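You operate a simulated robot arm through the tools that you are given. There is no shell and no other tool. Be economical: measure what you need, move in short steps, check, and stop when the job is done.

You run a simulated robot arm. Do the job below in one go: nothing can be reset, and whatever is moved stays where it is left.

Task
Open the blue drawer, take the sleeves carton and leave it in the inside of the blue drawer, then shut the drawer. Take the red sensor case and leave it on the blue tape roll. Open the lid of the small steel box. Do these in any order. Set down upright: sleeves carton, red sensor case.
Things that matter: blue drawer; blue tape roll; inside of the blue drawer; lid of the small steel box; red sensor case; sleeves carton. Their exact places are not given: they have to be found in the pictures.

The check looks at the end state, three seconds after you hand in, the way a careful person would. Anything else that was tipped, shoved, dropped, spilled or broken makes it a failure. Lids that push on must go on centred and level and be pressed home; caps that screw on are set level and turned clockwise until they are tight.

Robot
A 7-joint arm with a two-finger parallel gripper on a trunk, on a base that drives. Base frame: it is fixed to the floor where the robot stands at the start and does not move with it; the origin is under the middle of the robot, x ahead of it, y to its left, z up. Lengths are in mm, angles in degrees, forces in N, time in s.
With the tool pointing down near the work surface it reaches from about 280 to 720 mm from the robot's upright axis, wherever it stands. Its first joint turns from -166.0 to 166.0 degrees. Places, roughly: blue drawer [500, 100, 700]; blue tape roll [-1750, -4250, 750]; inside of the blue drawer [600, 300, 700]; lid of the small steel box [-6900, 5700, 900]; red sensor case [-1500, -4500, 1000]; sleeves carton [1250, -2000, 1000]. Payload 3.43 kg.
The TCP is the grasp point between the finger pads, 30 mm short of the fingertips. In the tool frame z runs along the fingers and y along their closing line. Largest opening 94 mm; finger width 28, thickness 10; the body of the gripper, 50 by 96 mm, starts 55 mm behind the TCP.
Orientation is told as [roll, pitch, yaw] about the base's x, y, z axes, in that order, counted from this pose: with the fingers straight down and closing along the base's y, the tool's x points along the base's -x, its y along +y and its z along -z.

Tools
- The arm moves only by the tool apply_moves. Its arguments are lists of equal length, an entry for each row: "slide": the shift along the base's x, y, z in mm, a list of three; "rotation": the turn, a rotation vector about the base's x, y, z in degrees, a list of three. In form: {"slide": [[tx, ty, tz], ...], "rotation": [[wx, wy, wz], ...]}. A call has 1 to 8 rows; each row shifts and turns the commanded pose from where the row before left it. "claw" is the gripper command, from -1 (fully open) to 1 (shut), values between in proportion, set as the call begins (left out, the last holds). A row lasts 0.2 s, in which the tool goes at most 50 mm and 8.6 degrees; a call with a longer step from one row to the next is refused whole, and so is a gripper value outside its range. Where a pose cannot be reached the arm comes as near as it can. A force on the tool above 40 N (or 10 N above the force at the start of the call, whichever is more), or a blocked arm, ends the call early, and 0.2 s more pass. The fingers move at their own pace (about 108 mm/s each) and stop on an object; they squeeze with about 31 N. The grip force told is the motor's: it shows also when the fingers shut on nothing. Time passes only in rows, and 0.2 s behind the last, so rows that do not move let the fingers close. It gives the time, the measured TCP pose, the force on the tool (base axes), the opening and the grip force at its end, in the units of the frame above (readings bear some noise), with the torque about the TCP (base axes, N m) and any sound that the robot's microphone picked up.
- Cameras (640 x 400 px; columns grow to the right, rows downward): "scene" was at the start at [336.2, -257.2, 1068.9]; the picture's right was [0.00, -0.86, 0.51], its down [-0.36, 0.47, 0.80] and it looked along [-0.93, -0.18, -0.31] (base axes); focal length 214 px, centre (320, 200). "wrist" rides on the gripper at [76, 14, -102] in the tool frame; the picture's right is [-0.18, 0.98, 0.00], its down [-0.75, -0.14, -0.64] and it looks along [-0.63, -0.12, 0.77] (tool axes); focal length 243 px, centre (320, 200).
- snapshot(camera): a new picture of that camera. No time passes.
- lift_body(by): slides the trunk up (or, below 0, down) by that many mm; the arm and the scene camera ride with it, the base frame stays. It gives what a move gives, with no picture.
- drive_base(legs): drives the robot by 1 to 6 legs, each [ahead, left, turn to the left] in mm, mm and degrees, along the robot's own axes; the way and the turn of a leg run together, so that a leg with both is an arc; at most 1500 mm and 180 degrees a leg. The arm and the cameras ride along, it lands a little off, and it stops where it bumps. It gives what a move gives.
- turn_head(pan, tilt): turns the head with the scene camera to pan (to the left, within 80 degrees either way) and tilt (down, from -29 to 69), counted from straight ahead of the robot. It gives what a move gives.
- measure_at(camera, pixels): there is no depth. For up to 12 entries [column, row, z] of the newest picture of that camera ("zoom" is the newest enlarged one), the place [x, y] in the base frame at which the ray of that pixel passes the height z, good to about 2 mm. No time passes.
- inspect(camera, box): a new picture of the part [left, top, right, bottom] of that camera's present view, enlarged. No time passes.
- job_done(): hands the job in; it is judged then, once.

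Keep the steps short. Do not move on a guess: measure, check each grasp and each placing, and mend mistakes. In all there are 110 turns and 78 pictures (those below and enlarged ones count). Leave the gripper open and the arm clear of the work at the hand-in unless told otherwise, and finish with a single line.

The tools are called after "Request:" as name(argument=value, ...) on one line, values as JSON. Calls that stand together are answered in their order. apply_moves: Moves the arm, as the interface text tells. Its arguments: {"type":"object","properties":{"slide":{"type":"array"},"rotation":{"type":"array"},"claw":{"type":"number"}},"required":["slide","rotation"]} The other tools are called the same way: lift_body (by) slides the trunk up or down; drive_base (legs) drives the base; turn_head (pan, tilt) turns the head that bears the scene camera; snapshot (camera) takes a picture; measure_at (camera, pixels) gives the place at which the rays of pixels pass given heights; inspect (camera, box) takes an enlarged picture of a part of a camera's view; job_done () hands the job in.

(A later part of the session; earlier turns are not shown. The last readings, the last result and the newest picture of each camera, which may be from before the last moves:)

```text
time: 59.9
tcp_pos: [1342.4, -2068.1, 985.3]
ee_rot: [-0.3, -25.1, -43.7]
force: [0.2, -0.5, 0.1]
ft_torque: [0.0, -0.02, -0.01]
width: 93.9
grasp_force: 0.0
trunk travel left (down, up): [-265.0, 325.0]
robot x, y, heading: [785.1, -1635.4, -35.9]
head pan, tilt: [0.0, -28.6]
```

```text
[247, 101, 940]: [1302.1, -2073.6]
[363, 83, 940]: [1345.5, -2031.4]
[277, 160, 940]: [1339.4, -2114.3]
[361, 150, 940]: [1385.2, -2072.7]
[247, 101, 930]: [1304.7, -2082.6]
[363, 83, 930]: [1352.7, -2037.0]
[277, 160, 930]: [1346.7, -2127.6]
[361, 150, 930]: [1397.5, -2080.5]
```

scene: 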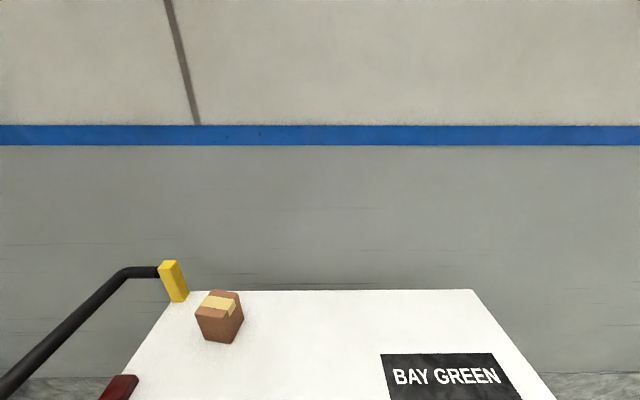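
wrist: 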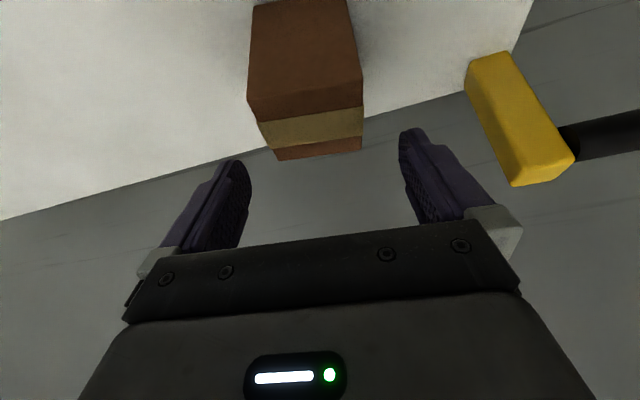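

Now centred within 3 mm, with a box of about 60×56. Descending 67 mm.

Request:
apply_moves(slide=[[-2, -2, -17], [0, 0, -17], [0, 0, -17], [0, 0, -16]], rotation=[[0, 0, 0], [0, 0, 0], [0, 0, 0], [0, 0, 0]])

Request:
snapshot(camera="wrist")

```text
time: 60.9
tcp_pos: [1339.1, -2074.0, 915.0]
ee_rot: [-0.3, -25.0, -43.6]
force: [-0.2, -0.1, -0.7]
ft_torque: [-0.03, 0.01, 0.01]
width: 94.1
grasp_force: 0.1
trunk travel left (down, up): [-265.0, 325.0]
robot x, y, heading: [787.5, -1634.9, -36.0]
head pan, tilt: [0.0, -28.6]
```

```text
46 pictures are left
```

wrist: 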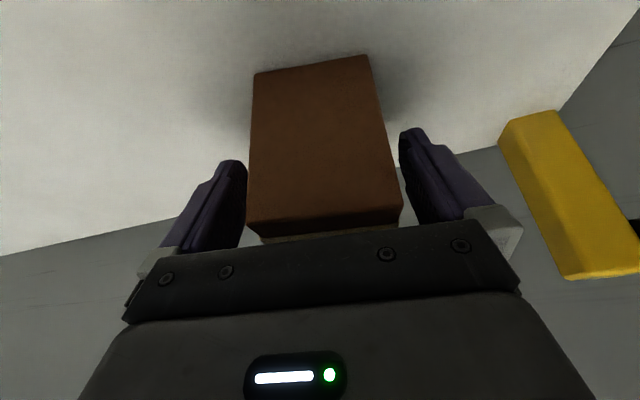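

The fingers straddle the box evenly. Closing, then a small lift.

Request:
apply_moves(slide=[[0, 0, 0], [0, 0, 0], [0, 0, 0], [0, 0, 10], [0, 0, 20], [0, 0, 30], [0, 0, 40]], rotation=[[0, 0, 0], [0, 0, 0], [0, 0, 0], [0, 0, 0], [0, 0, 0], [0, 0, 0], [0, 0, 0]], claw=1)

Request:
snapshot(camera="wrist")

```text
time: 62.5
tcp_pos: [1338.3, -2072.2, 1018.4]
ee_rot: [-0.2, -25.0, -43.5]
force: [-0.2, 0.0, -2.1]
ft_torque: [0.03, 0.0, 0.01]
width: 64.2
grasp_force: 30.6
trunk travel left (down, up): [-265.0, 325.0]
robot x, y, heading: [789.1, -1639.2, -36.3]
head pan, tilt: [0.0, -28.6]
```

```text
45 pictures are left
```

wrist: 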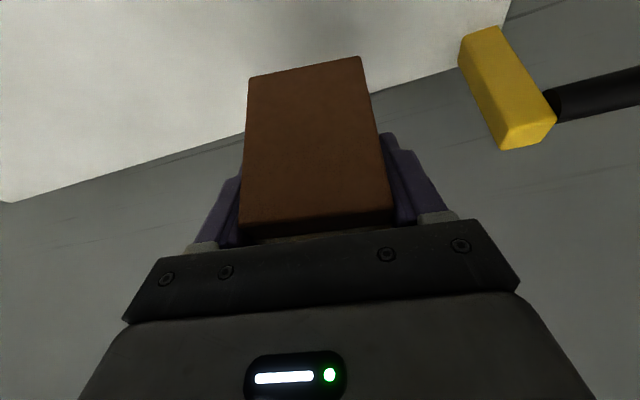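

The carton is held (64 mm, 2 N of weight). I'll retract, raise, and drive back to stand in front of the open drawer.

Request:
apply_moves(slide=[[-40, 31, 10], [-40, 31, 10], [-40, 31, 10], [-40, 31, 10], [-40, 31, 10]], rotation=[[0, 0, 0], [0, 0, 0], [0, 0, 0], [0, 0, 0], [0, 0, 0]])

Request:
lift_body(by=120)

Request:
drive_base(legs=[[-380, 45, 0], [0, 0, -20.6], [-1082, 0, 0], [0, 0, 111.6]])

Request:
snapshot(camera="scene")

```text
refused: row 1 steps farther than a row can; nothing moved
```

```text
time: 64.0
tcp_pos: [1339.6, -2071.4, 1138.1]
ee_rot: [-0.1, -25.1, -43.7]
force: [-0.1, 0.4, -2.4]
ft_torque: [-0.01, 0.01, -0.01]
width: 64.0
grasp_force: 30.5
trunk travel left (down, up): [-385.0, 205.0]
robot x, y, heading: [788.3, -1632.6, -35.9]
head pan, tilt: [0.0, -28.6]
```

```text
time: 77.2
tcp_pos: [376.9, 52.0, 1137.8]
ee_rot: [-0.2, -25.1, 44.5]
force: [-0.3, -0.8, -2.9]
ft_torque: [0.0, 0.02, -0.01]
width: 64.1
grasp_force: 31.0
trunk travel left (down, up): [-385.0, 205.0]
robot x, y, heading: [-80.9, -483.1, 51.9]
head pan, tilt: [0.0, -28.6]
```

```text
44 pictures are left
```

scene: 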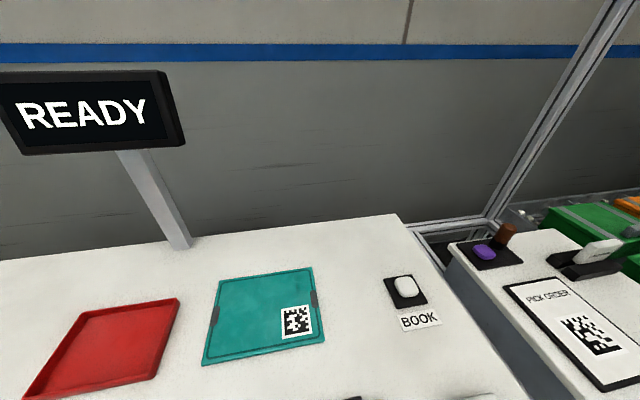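

The carton is still held. I'll bring it over the drawer opening, at about (334,-81), align its yaw to the drawer at 55°, and look down.

Request:
apply_moves(slide=[[-11, -33, 0], [-11, -33, 0], [-11, -33, 0], [-10, -34, 0]], rotation=[[0, 0, 5.25], [0, 0, 5.25], [0, 0, 0], [0, 0, 0]])

Request:
turn_head(pan=0, tilt=12)

Request:
snapshot(camera="scene")

```text
time: 78.2
tcp_pos: [334.4, -82.8, 1135.2]
ee_rot: [-0.1, -25.3, 55.0]
force: [0.2, 0.3, -2.7]
ft_torque: [0.0, 0.01, 0.01]
width: 64.4
grasp_force: 30.9
trunk travel left (down, up): [-385.0, 205.0]
robot x, y, heading: [-81.2, -481.9, 51.8]
head pan, tilt: [0.0, -28.6]
```

```text
time: 79.3
tcp_pos: [334.1, -81.3, 1136.0]
ee_rot: [-0.3, -25.1, 55.0]
force: [-0.2, 0.1, -2.0]
ft_torque: [-0.01, 0.01, -0.02]
width: 64.3
grasp_force: 31.1
trunk travel left (down, up): [-385.0, 205.0]
robot x, y, heading: [-80.6, -481.0, 52.1]
head pan, tilt: [0.0, 12.0]
```

```text
43 pictures are left
```

scene: 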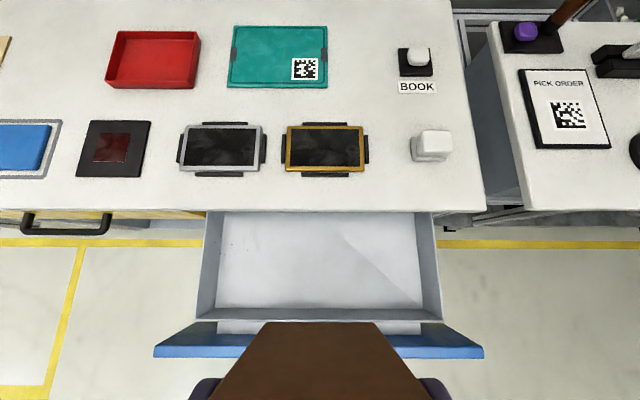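

The drawer interior is seen at rows 213–320 and columns 200–440. Measuring its bounds.

Request:
measure_at(camera="scene", pixels=[[198, 320, 780], [441, 318, 780], [155, 355, 790], [484, 355, 790], [320, 211, 820], [215, 309, 640], [421, 307, 640], [216, 213, 640], [398, 213, 640], [320, 322, 780]])

```text
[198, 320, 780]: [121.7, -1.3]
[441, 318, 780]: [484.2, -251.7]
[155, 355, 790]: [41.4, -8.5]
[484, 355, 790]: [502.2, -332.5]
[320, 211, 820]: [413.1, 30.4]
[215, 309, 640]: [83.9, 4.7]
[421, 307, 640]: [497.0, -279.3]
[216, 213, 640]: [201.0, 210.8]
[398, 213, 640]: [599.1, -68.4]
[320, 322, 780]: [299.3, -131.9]
```

The usable interior spans n≈75–255 and t≈100–540 in drawer coordinates. I'll set the carton toward the back, at n≈208, so the wrist camera clears the front panel. Next I move over (381,-13), lower to about z 930, and check.

Request:
apply_moves(slide=[[16, 23, 0], [16, 23, 0], [15, 23, 0]], rotation=[[0, 0, 0], [0, 0, 0], [0, 0, 0]])

Request:
lift_body(by=-205)

Request:
snapshot(camera="scene")

Request:
snapshot(camera="wrist")

```text
time: 80.1
tcp_pos: [382.7, -11.4, 1133.8]
ee_rot: [-0.2, -25.1, 54.9]
force: [0.0, 0.8, -2.4]
ft_torque: [-0.03, 0.01, -0.03]
width: 64.0
grasp_force: 30.8
trunk travel left (down, up): [-385.0, 205.0]
robot x, y, heading: [-83.4, -483.0, 51.9]
head pan, tilt: [0.0, 12.0]
```

```text
time: 82.3
tcp_pos: [381.9, -11.9, 931.0]
ee_rot: [-0.3, -25.2, 55.1]
force: [-0.2, 0.4, -2.4]
ft_torque: [-0.04, 0.01, 0.0]
width: 64.3
grasp_force: 31.0
trunk travel left (down, up): [-180.0, 410.0]
robot x, y, heading: [-79.1, -482.4, 52.1]
head pan, tilt: [0.0, 12.0]
```

```text
42 pictures are left
```

scene: 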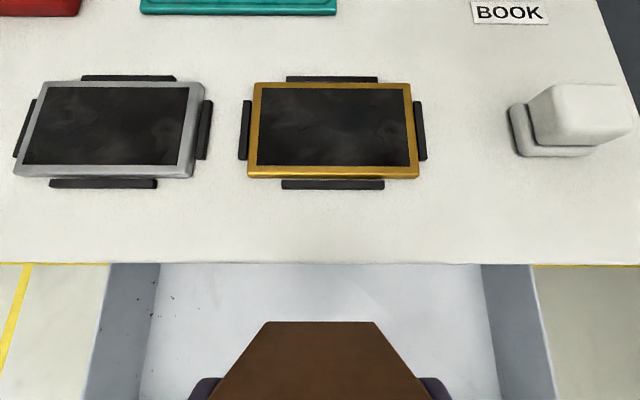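

```text
41 pictures are left
```

wrist: 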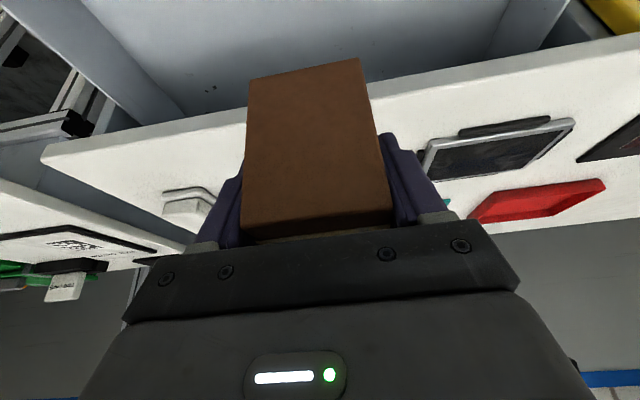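

Request:
measure_at(camera="scene", pixels=[[320, 263, 820], [138, 398, 640], [160, 265, 640], [160, 265, 680], [483, 265, 640], [320, 322, 953], [177, 298, 640], [177, 298, 680]])

Request:
inspect(camera="wrist", box=[60, 0, 380, 200])

```text
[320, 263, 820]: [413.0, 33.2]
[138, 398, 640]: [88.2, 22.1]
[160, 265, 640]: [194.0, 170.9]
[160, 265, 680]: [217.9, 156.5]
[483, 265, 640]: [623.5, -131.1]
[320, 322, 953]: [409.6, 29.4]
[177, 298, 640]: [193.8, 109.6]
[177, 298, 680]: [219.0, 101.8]
```

```text
2.00 times, centred on (220, 100) of wrist
```

zoom: 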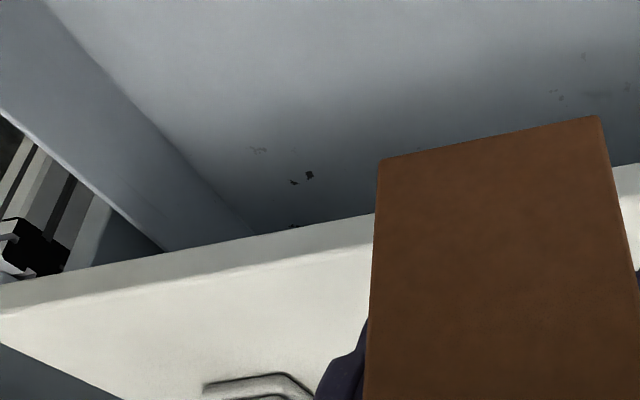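

The table edge is at n≈264 and the carton's back edge may be close to it. I'll shift 18 mm toward the front, lower to about z 780, and look at both clearances.

Request:
apply_moves(slide=[[-10.3, -14.7, 0], [0, 0, 0]], rotation=[[0, 0, 0], [0, 0, 0]])

Request:
lift_body(by=-140)

Request:
snapshot(camera="wrist")

Request:
turn_head(pan=40, tilt=20)

Request:
snapshot(camera="scene")

```text
time: 82.9
tcp_pos: [372.1, -27.2, 929.9]
ee_rot: [-0.2, -25.1, 55.0]
force: [-0.5, 0.7, -1.7]
ft_torque: [0.05, -0.03, -0.01]
width: 64.2
grasp_force: 31.0
trunk travel left (down, up): [-180.0, 410.0]
robot x, y, heading: [-78.3, -480.5, 51.9]
head pan, tilt: [0.0, 12.0]
```

```text
time: 84.5
tcp_pos: [373.2, -25.9, 789.4]
ee_rot: [-0.3, -25.1, 55.0]
force: [-0.4, -0.4, -2.3]
ft_torque: [-0.02, 0.0, 0.01]
width: 64.0
grasp_force: 30.9
trunk travel left (down, up): [-40.0, 550.0]
robot x, y, heading: [-76.0, -480.3, 52.0]
head pan, tilt: [0.0, 12.0]
```

```text
39 pictures are left
```

wrist: 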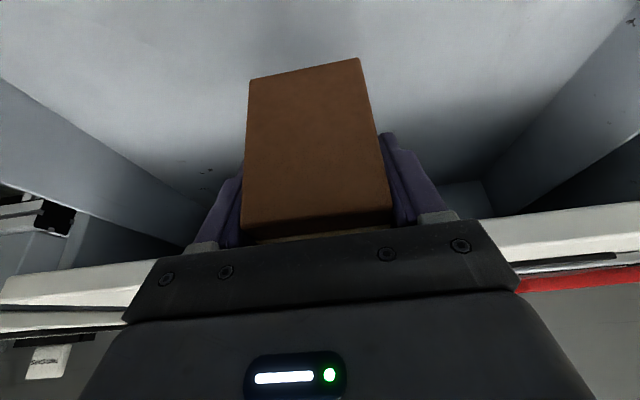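

```text
time: 85.6
tcp_pos: [373.1, -26.1, 790.0]
ee_rot: [-0.2, -25.1, 55.0]
force: [-0.6, -0.1, -1.5]
ft_torque: [0.02, 0.02, -0.02]
width: 63.8
grasp_force: 31.2
trunk travel left (down, up): [-40.0, 550.0]
robot x, y, heading: [-76.9, -483.1, 52.1]
head pan, tilt: [40.0, 20.0]
```

```text
38 pictures are left
```

scene: 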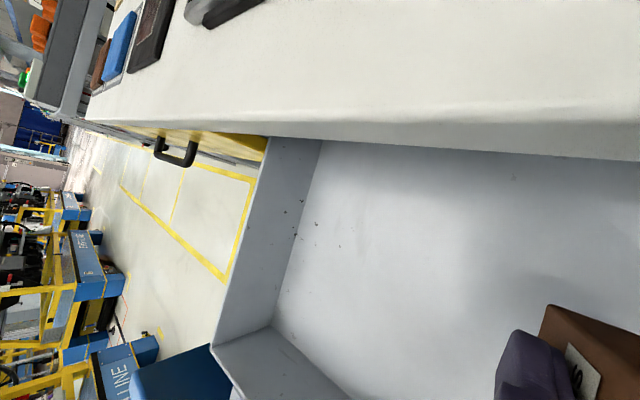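

Request:
measure_at(camera="scene", pixels=[[212, 347, 720], [212, 347, 760], [212, 347, 790], [270, 327, 620], [270, 327, 640], [270, 327, 660], [270, 327, 680], [300, 202, 640], [344, 247, 640], [344, 247, 660]])

Request:
measure_at(camera="wrist", pixels=[[205, 172, 640], [205, 172, 660], [195, 205, 640]])

```text
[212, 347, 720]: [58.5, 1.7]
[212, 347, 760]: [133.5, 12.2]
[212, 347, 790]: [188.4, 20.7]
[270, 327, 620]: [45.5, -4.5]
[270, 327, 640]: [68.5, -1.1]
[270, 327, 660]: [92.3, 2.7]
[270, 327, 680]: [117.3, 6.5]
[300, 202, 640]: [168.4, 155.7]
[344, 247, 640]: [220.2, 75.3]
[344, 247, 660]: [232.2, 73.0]
```

```text
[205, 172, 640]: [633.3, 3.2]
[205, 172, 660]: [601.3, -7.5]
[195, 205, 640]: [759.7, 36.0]
```

The drawer floor is at z≈660 and the wall tops at about 738, so the clearances are fine. I'll lower with the arm in small steps.

Request:
apply_moves(slide=[[0, 0, -15], [0, 0, -15], [0, 0, -12], [0, 0, -4], [0, 0, -4], [0, 0, -4]], rotation=[[0, 0, 0], [0, 0, 0], [0, 0, 0], [0, 0, 0], [0, 0, 0], [0, 0, 0]])

Request:
snapshot(camera="wrist")

```text
time: 87.0
tcp_pos: [370.8, -25.8, 735.0]
ee_rot: [-0.1, -25.2, 55.0]
force: [1.0, 1.0, -2.2]
ft_torque: [0.01, 0.03, 0.01]
width: 64.2
grasp_force: 30.9
trunk travel left (down, up): [-40.0, 550.0]
robot x, y, heading: [-78.1, -481.2, 51.9]
head pan, tilt: [40.0, 20.0]
```

```text
37 pictures are left
```

wrist: 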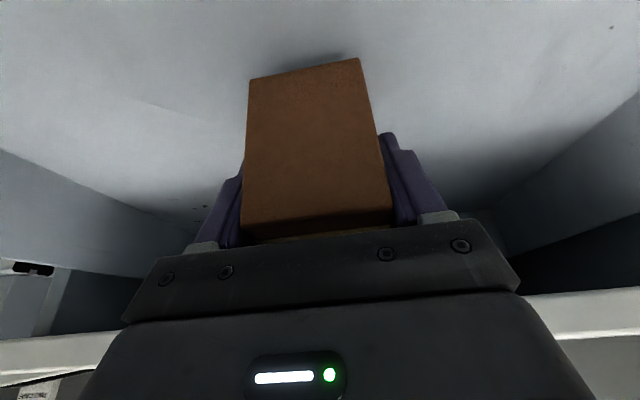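

Shadow is closing in but there is no contact yet (force −2.2). I'll continue in 3 mm steps.

Request:
apply_moves(slide=[[0, 0, -3], [0, 0, -3], [0, 0, -3], [0, 0, -3]], rotation=[[0, 0, 0], [0, 0, 0], [0, 0, 0], [0, 0, 0]])

Request:
apply_moves(slide=[[0, 0, -3], [0, 0, -3]], rotation=[[0, 0, 0], [0, 0, 0]])

```text
time: 88.0
tcp_pos: [371.2, -26.3, 722.9]
ee_rot: [-0.3, -25.0, 55.0]
force: [0.6, 1.1, -2.9]
ft_torque: [0.01, 0.0, -0.02]
width: 64.1
grasp_force: 31.2
trunk travel left (down, up): [-40.0, 550.0]
robot x, y, heading: [-78.1, -482.6, 52.0]
head pan, tilt: [40.0, 20.0]
```

```text
time: 88.6
tcp_pos: [371.3, -25.9, 718.6]
ee_rot: [-0.2, -25.1, 55.1]
force: [-0.2, -0.5, -2.1]
ft_torque: [0.0, -0.01, 0.06]
width: 64.3
grasp_force: 30.7
trunk travel left (down, up): [-40.0, 550.0]
robot x, y, heading: [-80.3, -481.2, 52.2]
head pan, tilt: [40.0, 20.0]
```

Request:
apply_moves(slide=[[0, 0, -3], [0, 0, -3]], rotation=[[0, 0, 0], [0, 0, 0]])

Request:
apply_moves(slide=[[0, 0, -3], [0, 0, -3]], rotation=[[0, 0, 0], [0, 0, 0]])

Request:
snapshot(camera="wrist")

```text
time: 89.2
tcp_pos: [371.9, -25.5, 715.6]
ee_rot: [-0.2, -25.7, 55.1]
force: [0.2, 1.3, 34.7]
ft_torque: [-0.13, 0.39, 0.07]
width: 64.1
grasp_force: 31.0
trunk travel left (down, up): [-40.0, 550.0]
robot x, y, heading: [-79.0, -479.0, 52.2]
head pan, tilt: [40.0, 20.0]
```

```text
time: 89.8
tcp_pos: [371.0, -27.3, 706.8]
ee_rot: [-0.2, -25.3, 55.2]
force: [-3.2, 4.1, 34.4]
ft_torque: [-0.02, 0.38, -0.12]
width: 64.6
grasp_force: 30.7
trunk travel left (down, up): [-40.0, 550.0]
robot x, y, heading: [-77.6, -485.5, 52.3]
head pan, tilt: [40.0, 20.0]
```

```text
36 pictures are left
```

wrist: 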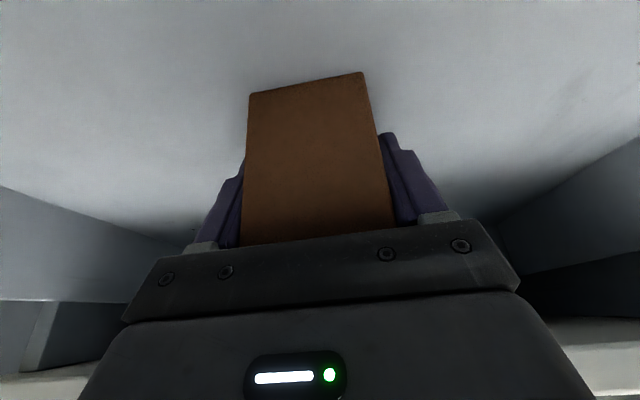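

The carton touched down at about z 715 and slid up slightly in the grip. Releasing, then rising straight up.

Request:
apply_moves(slide=[[0, 0, 2], [0, 0, 0], [0, 0, 0], [0, 0, 15], [0, 0, 30], [0, 0, 40], [0, 0, 40]], rotation=[[0, 0, 0], [0, 0, 0], [0, 0, 0], [0, 0, 0], [0, 0, 0], [0, 0, 0], [0, 0, 0]], claw=-1)

Request:
lift_body(by=370)

Request:
turn_head(pan=0, tilt=12)

Request:
snapshot(camera="scene")

```text
time: 91.4
tcp_pos: [371.8, -25.4, 835.4]
ee_rot: [-0.2, -25.1, 55.1]
force: [-0.7, 0.4, -0.7]
ft_torque: [-0.01, -0.04, -0.01]
width: 94.0
grasp_force: 0.0
trunk travel left (down, up): [-40.0, 550.0]
robot x, y, heading: [-79.5, -482.6, 51.9]
head pan, tilt: [40.0, 20.0]
```

```text
time: 95.0
tcp_pos: [371.5, -24.7, 1204.3]
ee_rot: [-0.2, -25.1, 54.9]
force: [0.6, -1.0, 0.2]
ft_torque: [-0.01, 0.01, 0.01]
width: 93.8
grasp_force: 0.1
trunk travel left (down, up): [-410.0, 180.0]
robot x, y, heading: [-80.1, -480.8, 52.1]
head pan, tilt: [40.0, 20.0]
```

```text
time: 96.1
tcp_pos: [371.8, -24.6, 1205.4]
ee_rot: [-0.2, -25.1, 55.0]
force: [-0.6, -0.8, -0.4]
ft_torque: [0.0, 0.01, -0.01]
width: 94.1
grasp_force: 0.1
trunk travel left (down, up): [-410.0, 180.0]
robot x, y, heading: [-80.2, -483.6, 51.8]
head pan, tilt: [0.0, 12.0]
```

```text
35 pictures are left
```

scene: 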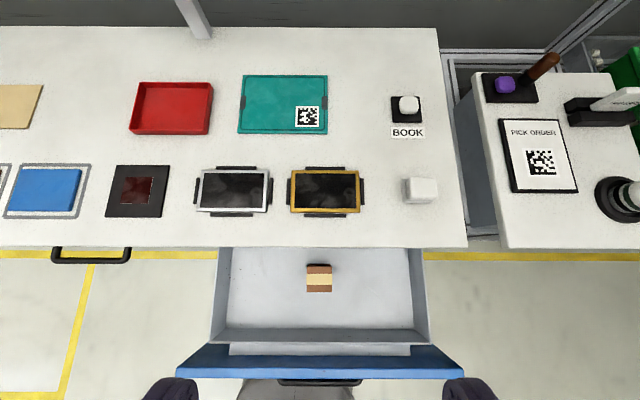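

The carton stands upright and alone in the drawer. Now I'll shut it: fingers closed, pitched to 45°, moved out in front of the panel.

Request:
apply_moves(slide=[[-23.3, -33.3, 0], [-23.3, -33.3, 0], [-23.3, -33.3, 0], [-23.3, -33.3, 0], [-23.3, -33.3, 0], [-23.3, -33.3, 0]], rotation=[[5.46, -3.82, 0], [5.46, -3.82, 0], [5.46, -3.82, 0], [0, 0, 0], [0, 0, 0], [0, 0, 0]], claw=1)

Request:
lift_body(by=-400)

Request:
snapshot(camera="wrist")

```text
time: 97.5
tcp_pos: [261.1, -211.7, 1201.1]
ee_rot: [-0.1, -45.0, 54.9]
force: [0.7, -0.9, -0.1]
ft_torque: [0.0, 0.03, 0.02]
width: 0.2
grasp_force: 31.3
out of reach, approached as far as the arm can: row 6
trunk travel left (down, up): [-410.0, 180.0]
robot x, y, heading: [-80.5, -486.6, 51.8]
head pan, tilt: [0.0, 12.0]
```

```text
time: 101.3
tcp_pos: [259.4, -211.8, 802.4]
ee_rot: [-0.1, -45.0, 55.0]
force: [-0.2, 1.3, -0.6]
ft_torque: [-0.02, -0.02, 0.03]
width: 0.3
grasp_force: 30.8
trunk travel left (down, up): [-10.0, 580.0]
robot x, y, heading: [-78.5, -482.8, 52.0]
head pan, tilt: [0.0, 12.0]
```

```text
34 pictures are left
```

wrist: 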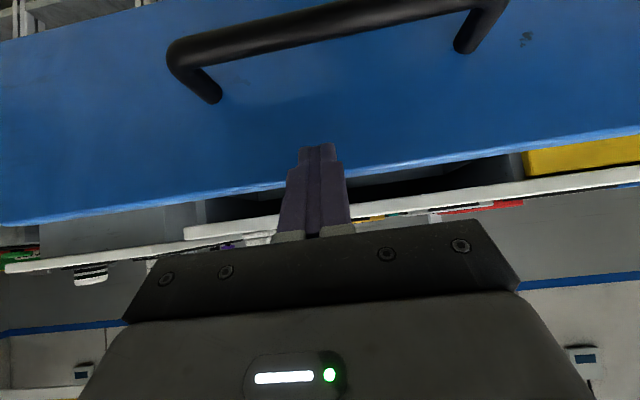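

The fingertips are in front of the panel, just below its top edge and above the handle. I'll lower 14 mm and push.

Request:
apply_moves(slide=[[0, 0, -14], [17, 24.5, 0], [17, 24.5, 0], [17, 24.5, 0], [17, 24.5, 0], [17, 24.5, 0], [17, 24.5, 0]], rotation=[[0, 0, 0], [0, 0, 0], [0, 0, 0], [0, 0, 0], [0, 0, 0], [0, 0, 0], [0, 0, 0]])

Request:
snapshot(camera="wrist")

```text
time: 102.9
tcp_pos: [363.8, -64.1, 787.6]
ee_rot: [0.0, -45.1, 55.1]
force: [0.0, 0.1, 1.1]
ft_torque: [0.0, 0.0, -0.06]
width: 0.0
grasp_force: 31.2
trunk travel left (down, up): [-10.0, 580.0]
robot x, y, heading: [-78.9, -484.3, 52.1]
head pan, tilt: [0.0, 12.0]
```

```text
33 pictures are left
```

wrist: 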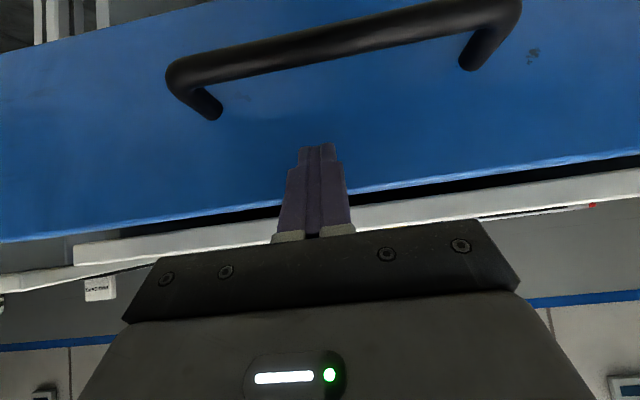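

The drawer follows freely. Pushing the last ~95 mm, with smaller steps at the end.

Request:
apply_moves(slide=[[17, 24.5, 0], [17, 24.5, 0], [9, 13, 0], [4, 5.7, 0], [4, 5.7, 0], [3, 4, 0]], rotation=[[0, 0, 0], [0, 0, 0], [0, 0, 0], [0, 0, 0], [0, 0, 0], [0, 0, 0]])

Request:
snapshot(camera="wrist")

```text
time: 104.3
tcp_pos: [412.1, 5.5, 785.9]
ee_rot: [-0.1, -44.5, 55.0]
force: [-12.7, -15.4, 10.2]
ft_torque: [0.03, -0.02, 0.0]
width: 0.0
grasp_force: 30.9
trunk travel left (down, up): [-10.0, 580.0]
robot x, y, heading: [-82.7, -480.4, 52.1]
head pan, tilt: [0.0, 12.0]
stopped in row 6: the force on the tool passed its limit at 45 N (the readings are from after the stop); the commanded pose is now the measured one
```

```text
32 pictures are left
```

wrist: 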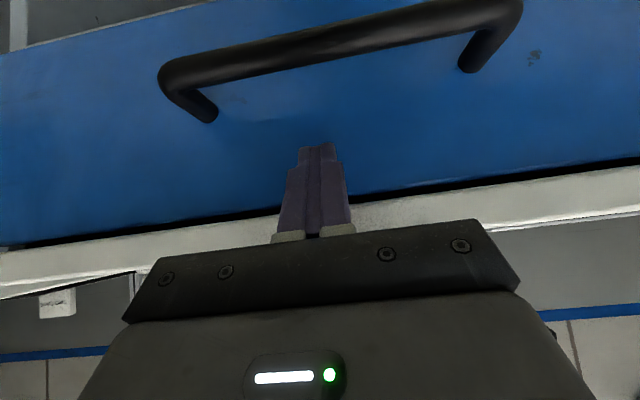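

It stopped at 45 N, at the end of travel or near it. I'll back off and verify the handle position from above.

Request:
apply_moves(slide=[[-20, -28, 0], [-20, -28, 0], [-20, -28, 0], [-20, -28, 0], [0, 0, 40]], rotation=[[-5, 3.5, 0], [-5, 3.5, 0], [-5, 3.5, 0], [-5, 3.5, 0], [-5, 3.5, 0]], claw=-1)

Request:
lift_body(by=350)

Request:
snapshot(camera="scene")

```text
time: 105.5
tcp_pos: [334.2, -106.3, 821.5]
ee_rot: [-0.2, -13.8, 55.0]
force: [0.5, 0.1, -0.1]
ft_torque: [-0.01, 0.01, -0.03]
width: 94.1
grasp_force: 0.1
trunk travel left (down, up): [-10.0, 580.0]
robot x, y, heading: [-81.4, -481.4, 52.2]
head pan, tilt: [0.0, 12.0]
```

```text
time: 108.9
tcp_pos: [334.0, -106.2, 1171.6]
ee_rot: [-0.1, -13.8, 55.1]
force: [-0.7, 0.0, 0.6]
ft_torque: [0.01, -0.02, -0.01]
width: 94.0
grasp_force: 0.1
trunk travel left (down, up): [-360.0, 230.0]
robot x, y, heading: [-78.4, -481.2, 51.9]
head pan, tilt: [0.0, 12.0]
```

```text
31 pictures are left
```

scene: 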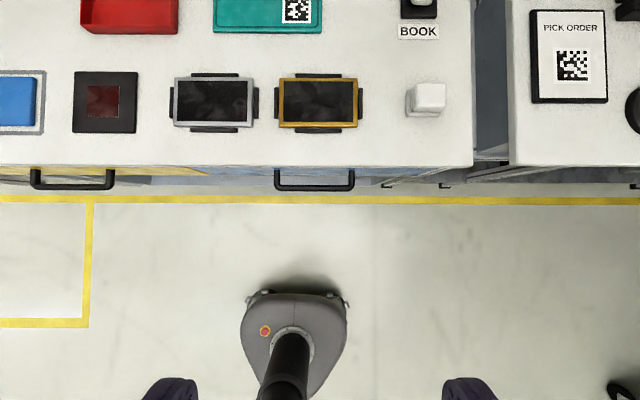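

Request:
measure_at(camera="scene", pixels=[[315, 187, 713], [73, 186, 713], [315, 165, 820], [73, 164, 820]])

```text
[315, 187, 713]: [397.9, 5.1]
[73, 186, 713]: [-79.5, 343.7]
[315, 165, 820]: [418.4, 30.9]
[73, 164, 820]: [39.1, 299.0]
```

The blue bar is back at n≈232, where it started, level with the yellow one, so the drawer is shut. Now for the sensor case area: I'll turn toward it, tip the camera up and look for a route.

Request:
apply_moves(slide=[[-15, -20, 0], [-15, -20, 0], [-15, -20, 0]], rotation=[[5.6, -3.9, 0], [5.6, -3.9, 0], [5.6, -3.9, 0]])

Request:
turn_head(pan=0, tilt=-29)

Request:
drive_base(legs=[[0, 0, -164]])

Request:
snapshot(camera="scene")

```text
time: 109.7
tcp_pos: [290.2, -167.7, 1169.9]
ee_rot: [0.0, -34.5, 54.9]
force: [-0.2, 0.2, 0.6]
ft_torque: [0.0, 0.03, 0.02]
width: 94.4
grasp_force: 0.1
trunk travel left (down, up): [-360.0, 230.0]
robot x, y, heading: [-79.7, -479.7, 51.7]
head pan, tilt: [0.0, 12.0]
```

```text
time: 110.8
tcp_pos: [292.0, -166.0, 1169.5]
ee_rot: [0.0, -34.4, 54.9]
force: [0.0, 0.9, 0.1]
ft_torque: [0.01, 0.01, -0.01]
width: 93.8
grasp_force: 0.0
trunk travel left (down, up): [-360.0, 230.0]
robot x, y, heading: [-78.5, -483.2, 52.0]
head pan, tilt: [0.0, -28.6]
```

```text
time: 118.0
tcp_pos: [-356.1, -883.8, 1170.3]
ee_rot: [0.0, -34.3, -110.2]
force: [-0.6, 0.6, 0.5]
ft_torque: [-0.01, -0.01, -0.01]
width: 94.0
grasp_force: 0.2
trunk travel left (down, up): [-360.0, 230.0]
robot x, y, heading: [-78.2, -480.4, -112.8]
head pan, tilt: [0.0, -28.6]
```

```text
30 pictures are left
```

scene: 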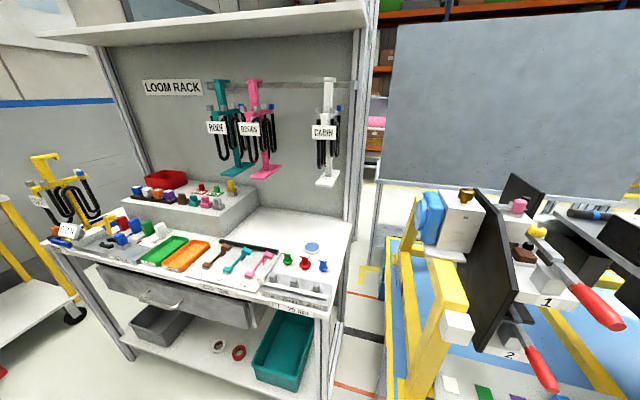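

Straight ahead are the LOOM bench and, to its right, a blue/yellow line machine, with a gap between them near column 360. Measuring the gap and checking it enlarged.

Request:
inspect(camera="scene", box=[300, 60, 460, 400])

Request:
measure_at(camera="scene", pixels=[[325, 398, 0], [385, 398, 0], [345, 262, 0], [390, 262, 0], [380, 215, 0], [378, 182, 0], [332, 318, 850], [352, 240, 850], [384, 320, 200]])

```text
1.18 times, centred on (380, 230) of scene
```

zoom: 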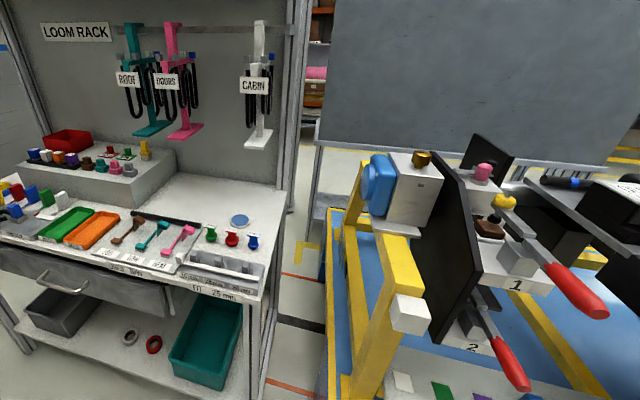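

```text
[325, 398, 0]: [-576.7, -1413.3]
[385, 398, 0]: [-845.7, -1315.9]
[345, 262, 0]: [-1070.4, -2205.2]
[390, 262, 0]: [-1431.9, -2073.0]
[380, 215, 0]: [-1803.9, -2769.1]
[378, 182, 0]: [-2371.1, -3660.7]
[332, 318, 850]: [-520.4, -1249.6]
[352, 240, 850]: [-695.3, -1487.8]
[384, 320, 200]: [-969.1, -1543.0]
```

That gap is only about 300 mm, too narrow for the base. I'll turn further right to see how the aisle runs past the line machine.

Request:
drive_base(legs=[[0, 0, -55]])

Request:
snapshot(camera="scene")

```text
time: 120.8
tcp_pos: [-566.7, -483.9, 1170.3]
ee_rot: [0.0, -34.3, -165.5]
force: [0.2, -0.3, 0.2]
ft_torque: [0.03, 0.0, -0.02]
width: 93.9
grasp_force: 0.0
trunk travel left (down, up): [-360.0, 230.0]
robot x, y, heading: [-79.5, -481.8, -168.5]
head pan, tilt: [0.0, -28.6]
```

```text
28 pictures are left
```

scene: 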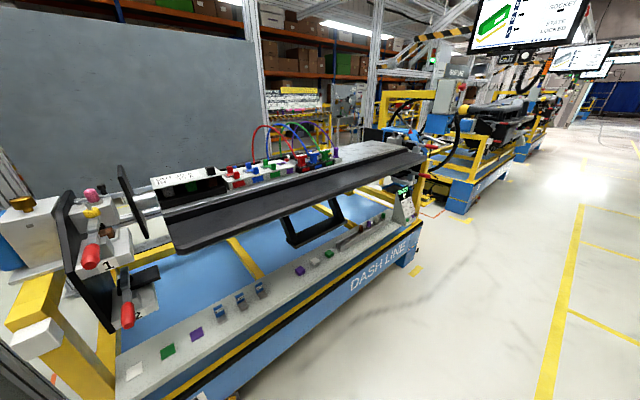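

The DASH LINE ends near (415,262), and the next machine starts near (465,215). Measuring that gap and what lies beyond.

Request:
inspect(camera="scene", box=[240, 60, 540, 290])

Request:
measure_at(camera="scene", pixels=[[408, 268, 0], [420, 250, 0], [466, 214, 0], [420, 202, 0], [430, 215, 0], [290, 165, 0], [350, 170, 0], [200, 398, 0]])

```text
1.74 times, centred on (390, 175) of scene
```

zoom: 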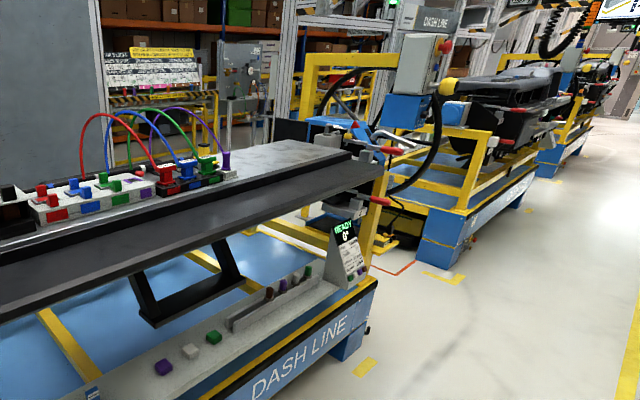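

```text
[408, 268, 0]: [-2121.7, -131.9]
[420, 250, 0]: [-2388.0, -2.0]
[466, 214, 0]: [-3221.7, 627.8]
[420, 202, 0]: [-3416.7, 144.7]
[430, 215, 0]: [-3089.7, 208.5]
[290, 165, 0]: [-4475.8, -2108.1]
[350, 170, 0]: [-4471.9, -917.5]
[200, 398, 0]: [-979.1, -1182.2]
```

There is about a 1 m gap between the two lines near (-2750,150). I'll raise the camera, drive along the open aisle to (-2300,700), and face into that gap.

Request:
lift_body(by=225)

Request:
drive_base(legs=[[0, 0, -39.5], [1258, 0, 0], [1258, 0, 0], [0, 0, 76]])

Request:
snapshot(camera="scene")

```text
time: 123.2
tcp_pos: [-566.0, -482.6, 1394.7]
ee_rot: [0.0, -34.4, -165.5]
force: [0.6, -0.2, -0.2]
ft_torque: [0.01, -0.03, 0.03]
width: 94.0
grasp_force: 0.0
trunk travel left (down, up): [-585.0, 5.0]
robot x, y, heading: [-81.3, -485.9, -168.4]
head pan, tilt: [0.0, -28.6]
```

```text
time: 140.5
tcp_pos: [-2702.5, 380.5, 1394.8]
ee_rot: [0.1, -34.4, -129.9]
force: [-0.8, 0.1, 0.3]
ft_torque: [-0.03, 0.01, -0.05]
width: 93.9
grasp_force: 0.1
trunk travel left (down, up): [-585.0, 5.0]
robot x, y, heading: [-2305.6, 663.5, -132.9]
head pan, tilt: [0.0, -28.6]
```

```text
26 pictures are left
```

scene: 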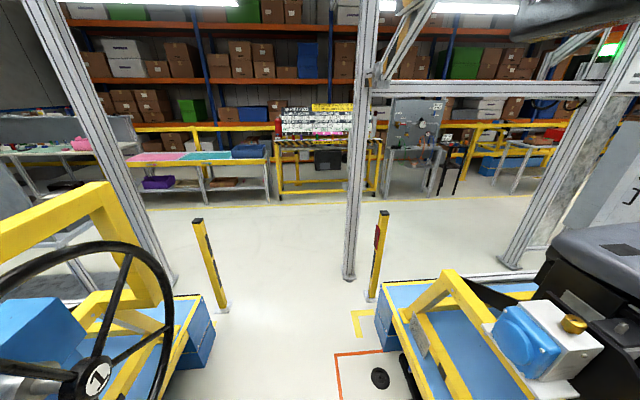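

I see a passage between the two machines, guarded by a yellow bollard on the left (base about (225,308)) and a post on the right (348,278), with tables beyond. Measuring.

Request:
measure_at(camera="scene", pixels=[[225, 310, 0], [348, 279, 0], [371, 300, 0], [195, 368, 0], [378, 345, 0], [212, 205, 0], [130, 220, 0], [385, 197, 0], [175, 285, 0], [338, 352, 0], [270, 395, 0]])

Request:
inspect(camera="scene", box=[0, 90, 300, 220])

```text
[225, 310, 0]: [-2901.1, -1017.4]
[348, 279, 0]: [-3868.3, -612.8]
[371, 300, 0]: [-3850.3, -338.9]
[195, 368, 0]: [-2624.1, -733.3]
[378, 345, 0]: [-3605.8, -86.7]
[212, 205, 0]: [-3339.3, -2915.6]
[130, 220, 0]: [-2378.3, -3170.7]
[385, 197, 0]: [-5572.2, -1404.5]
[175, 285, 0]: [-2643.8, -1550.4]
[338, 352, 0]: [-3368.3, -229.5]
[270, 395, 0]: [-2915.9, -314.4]
```

```text
2.13 times, centred on (150, 155) of scene
```

zoom: 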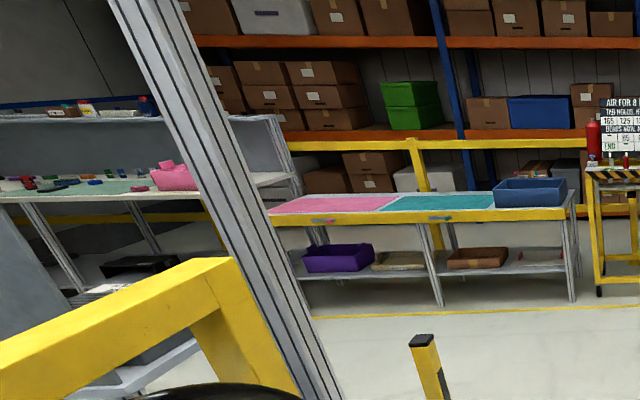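

The passage is about 1150 mm wide and nearly aligned with my heading. I'll drive through its middle, then turn left to look at the tables beyond.

Request:
drive_base(legs=[[600, 120, 0], [1450, 0, 0], [300, 0, 0], [0, 0, 65]])

Request:
snapshot(camera="scene")

```text
time: 155.3
tcp_pos: [-3746.3, -1649.8, 1395.2]
ee_rot: [-0.1, -34.5, -65.5]
force: [0.1, -0.9, -1.6]
ft_torque: [-0.02, 0.0, 0.0]
width: 93.8
grasp_force: 0.2
trunk travel left (down, up): [-585.0, 5.0]
robot x, y, heading: [-3832.6, -1173.5, -68.6]
head pan, tilt: [0.0, -28.6]
```

```text
24 pictures are left
```

scene: 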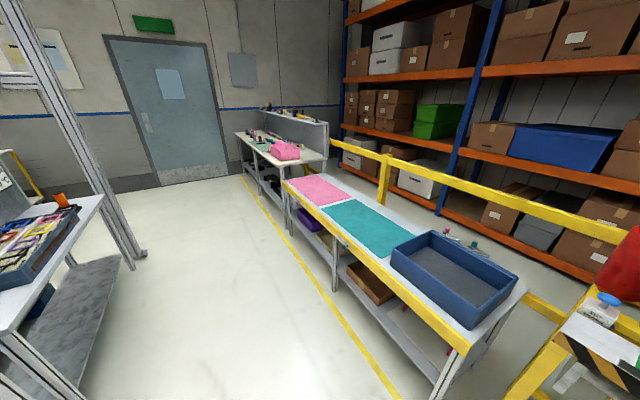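

The far bench with the colourful items is the one I want, and the aisle to its left is clear. Measuring and zooming.

Request:
inspect(camera="scene", box=[220, 90, 350, 190])

Request:
measure_at(camera="scene", pixels=[[242, 175, 0], [290, 235, 0], [236, 134, 850], [297, 165, 850], [145, 255, 0], [105, 200, 850], [335, 292, 0], [320, 158, 850]])

```text
4.00 times, centred on (285, 140) of scene
```

zoom: 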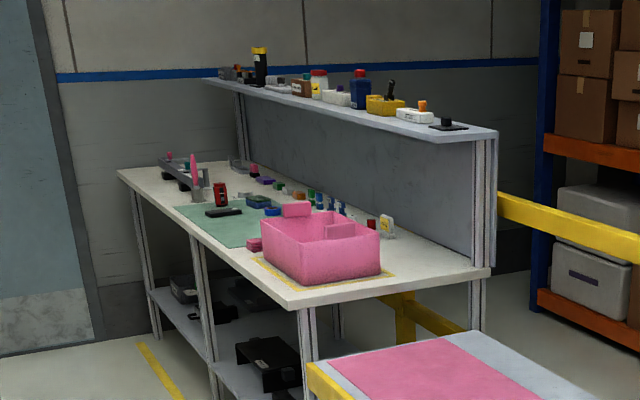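

```text
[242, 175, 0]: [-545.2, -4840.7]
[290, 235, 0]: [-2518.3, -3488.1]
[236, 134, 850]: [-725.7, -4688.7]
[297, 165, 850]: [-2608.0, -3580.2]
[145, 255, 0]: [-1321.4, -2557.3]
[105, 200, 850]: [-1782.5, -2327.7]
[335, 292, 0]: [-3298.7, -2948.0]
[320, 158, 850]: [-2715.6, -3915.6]
```

The bench front runs from (-2520,-3490) to (-545,-4840). The roll and the case should be about a third to half way along. I'll drive to stand about 650 mm in front of them and face the bench.

Request:
drive_base(legs=[[0, 0, 26], [1222, 0, 0], [1222, 0, 0], [1222, 0, 0], [0, 0, -82]])

Request:
snapshot(camera="scene")

```text
time: 177.9
tcp_pos: [-1451.2, -3983.8, 1395.3]
ee_rot: [0.0, -34.4, -119.5]
force: [1.0, -0.4, -0.1]
ft_torque: [0.0, 0.03, 0.0]
width: 94.0
grasp_force: 0.2
trunk travel left (down, up): [-585.0, 5.0]
robot x, y, heading: [-1111.5, -3635.3, -122.3]
head pan, tilt: [0.0, -28.6]
```

```text
22 pictures are left
```

scene: 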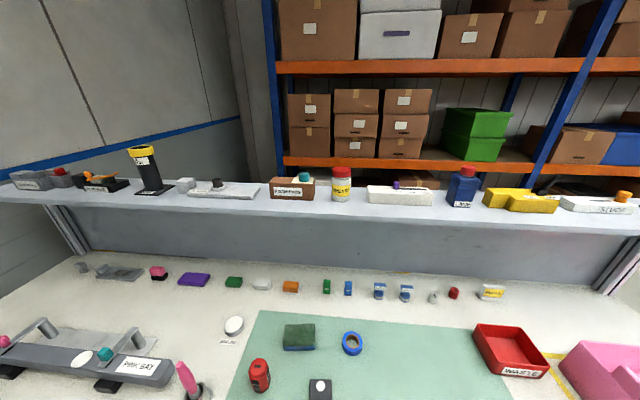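

The blue tape roll is the ring at (352,343). The red candidate is at (260,375). Zooming.

Request:
inspect(camera="scene", box=[220, 270, 520, 400])

Request:
measure_at(camera="scene", pixels=[[352, 344, 850], [260, 390, 850], [453, 297, 850], [258, 312, 850], [505, 375, 850]])

```text
2.13 times, centred on (370, 335) of scene
```

zoom: 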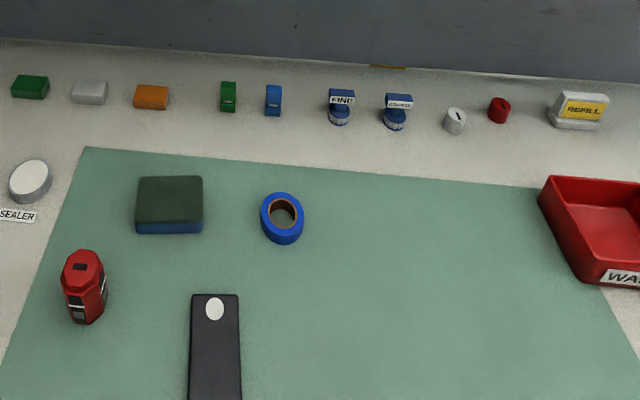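

```text
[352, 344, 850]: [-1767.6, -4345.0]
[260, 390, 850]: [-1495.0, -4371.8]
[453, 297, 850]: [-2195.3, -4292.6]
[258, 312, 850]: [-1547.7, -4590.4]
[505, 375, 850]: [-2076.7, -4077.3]
```

The red octagonal case stands at about (-1495,-4372). The tape roll lies flat at about (-1768,-4345). I'll point the tool down, move 280 mm closer, and lower for a precise look.

Request:
apply_moves(slide=[[0, 0, 0], [0, 0, 0], [0, 0, 0], [0, 0, 0]], rotation=[[7.4, -4.18, 0], [7.4, -4.18, 0], [7.4, -4.18, 0], [7.4, -4.18, 0]])

Request:
drive_base(legs=[[280, 0, -2]])

Request:
lift_body(by=-200)

Request:
turn_head(pan=0, tilt=0)

Request:
snapshot(camera="scene")

```text
time: 178.9
tcp_pos: [-1451.5, -3985.4, 1395.1]
ee_rot: [-0.1, -0.2, -119.6]
force: [0.3, -1.2, -0.8]
ft_torque: [0.02, -0.01, 0.06]
width: 94.1
grasp_force: 0.1
trunk travel left (down, up): [-585.0, 5.0]
robot x, y, heading: [-1111.0, -3635.0, -122.7]
head pan, tilt: [0.0, -28.6]
```

```text
time: 180.8
tcp_pos: [-1615.9, -4207.4, 1393.7]
ee_rot: [-0.1, -0.4, -121.5]
force: [0.9, 0.2, 0.8]
ft_torque: [0.03, -0.01, 0.0]
width: 93.9
grasp_force: 0.0
trunk travel left (down, up): [-585.0, 5.0]
robot x, y, heading: [-1268.8, -3873.7, -124.1]
head pan, tilt: [0.0, -28.6]
```

```text
time: 183.0
tcp_pos: [-1615.4, -4207.4, 1193.7]
ee_rot: [-0.2, -0.3, -121.4]
force: [-0.8, 0.0, -0.7]
ft_torque: [-0.01, 0.0, 0.01]
width: 94.0
grasp_force: 0.0
trunk travel left (down, up): [-385.0, 205.0]
robot x, y, heading: [-1267.1, -3865.7, -124.3]
head pan, tilt: [0.0, -28.6]
```

```text
time: 183.9
tcp_pos: [-1614.5, -4207.1, 1194.3]
ee_rot: [-0.2, -0.4, -121.5]
force: [0.1, 0.1, 0.8]
ft_torque: [0.02, -0.01, 0.0]
width: 94.0
grasp_force: 0.0
trunk travel left (down, up): [-385.0, 205.0]
robot x, y, heading: [-1262.5, -3867.7, -124.3]
head pan, tilt: [0.0, 0.0]
```

```text
20 pictures are left
```

scene: 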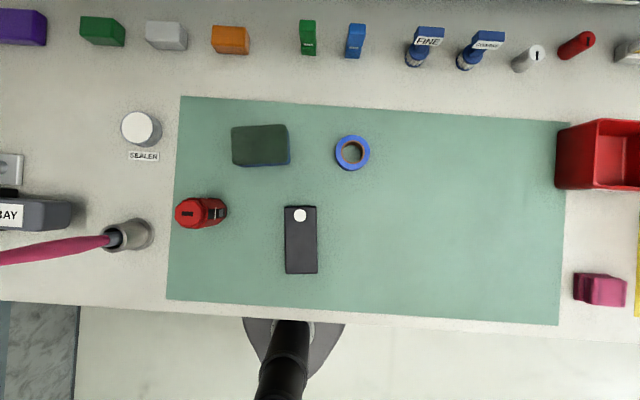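

Request:
measure_at(camera="scene", pixels=[[352, 153, 850], [352, 153, 800], [352, 153, 900], [215, 211, 850], [215, 211, 800], [187, 213, 900], [187, 213, 940], [336, 153, 850], [369, 153, 850]])

Request:
inspect(camera="scene", box=[160, 120, 380, 250])

```text
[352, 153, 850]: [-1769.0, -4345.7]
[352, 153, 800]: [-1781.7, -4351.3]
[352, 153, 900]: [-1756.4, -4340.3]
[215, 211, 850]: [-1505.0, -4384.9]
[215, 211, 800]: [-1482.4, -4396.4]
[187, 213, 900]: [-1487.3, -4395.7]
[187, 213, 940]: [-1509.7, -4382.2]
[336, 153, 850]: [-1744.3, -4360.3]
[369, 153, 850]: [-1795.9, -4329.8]
```

```text
2.91 times, centred on (270, 185) of scene
```

zoom: 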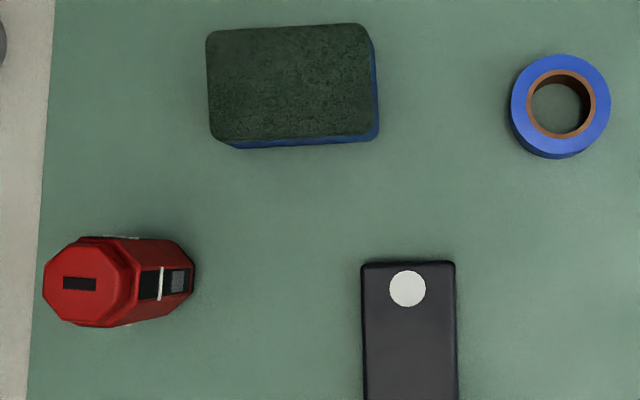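

The bench surface is z≈850. The case axis is at (-1507,-4383) with its top at about z 935, roughly 47 mm across. Moving over it, lowering to about z 1000, and checking.

Request:
apply_moves(slide=[[21.5, -35, 0], [21.5, -35, 0], [21.5, -35, 0], [21.5, -35, 0], [21.5, -36, 0]], rotation=[[0, 0, 0], [0, 0, 0], [0, 0, 0], [0, 0, 0], [0, 0, 0]])

Request:
lift_body(by=-192)

Request:
snapshot(camera="wrist")

```text
time: 185.1
tcp_pos: [-1508.0, -4386.6, 1195.5]
ee_rot: [-0.1, -0.4, -121.4]
force: [-0.4, -1.0, 0.2]
ft_torque: [0.01, 0.0, 0.0]
width: 94.1
grasp_force: 0.1
trunk travel left (down, up): [-385.0, 205.0]
robot x, y, heading: [-1264.1, -3868.8, -124.3]
head pan, tilt: [0.0, 0.0]
```

```text
time: 187.2
tcp_pos: [-1510.0, -4383.9, 1004.8]
ee_rot: [-0.1, -0.3, -121.4]
force: [0.6, 0.3, -0.1]
ft_torque: [0.0, 0.01, 0.0]
width: 93.7
grasp_force: 0.0
trunk travel left (down, up): [-193.0, 397.0]
robot x, y, heading: [-1263.6, -3869.0, -124.3]
head pan, tilt: [0.0, 0.0]
```

```text
18 pictures are left
```

wrist: 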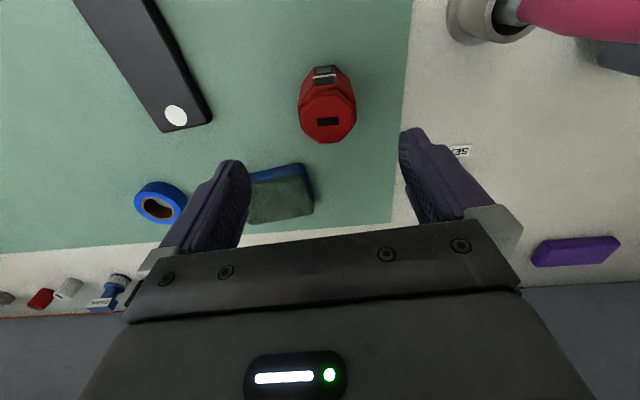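

Request:
measure_at(camera="wrist", pixels=[[328, 113, 935], [328, 113, 920], [328, 113, 905], [160, 200, 870], [160, 200, 850], [324, 70, 850]])

```text
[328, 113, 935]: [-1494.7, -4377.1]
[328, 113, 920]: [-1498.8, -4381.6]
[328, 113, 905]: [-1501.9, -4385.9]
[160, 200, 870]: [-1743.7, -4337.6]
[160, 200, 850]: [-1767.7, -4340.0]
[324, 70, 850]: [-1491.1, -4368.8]
```

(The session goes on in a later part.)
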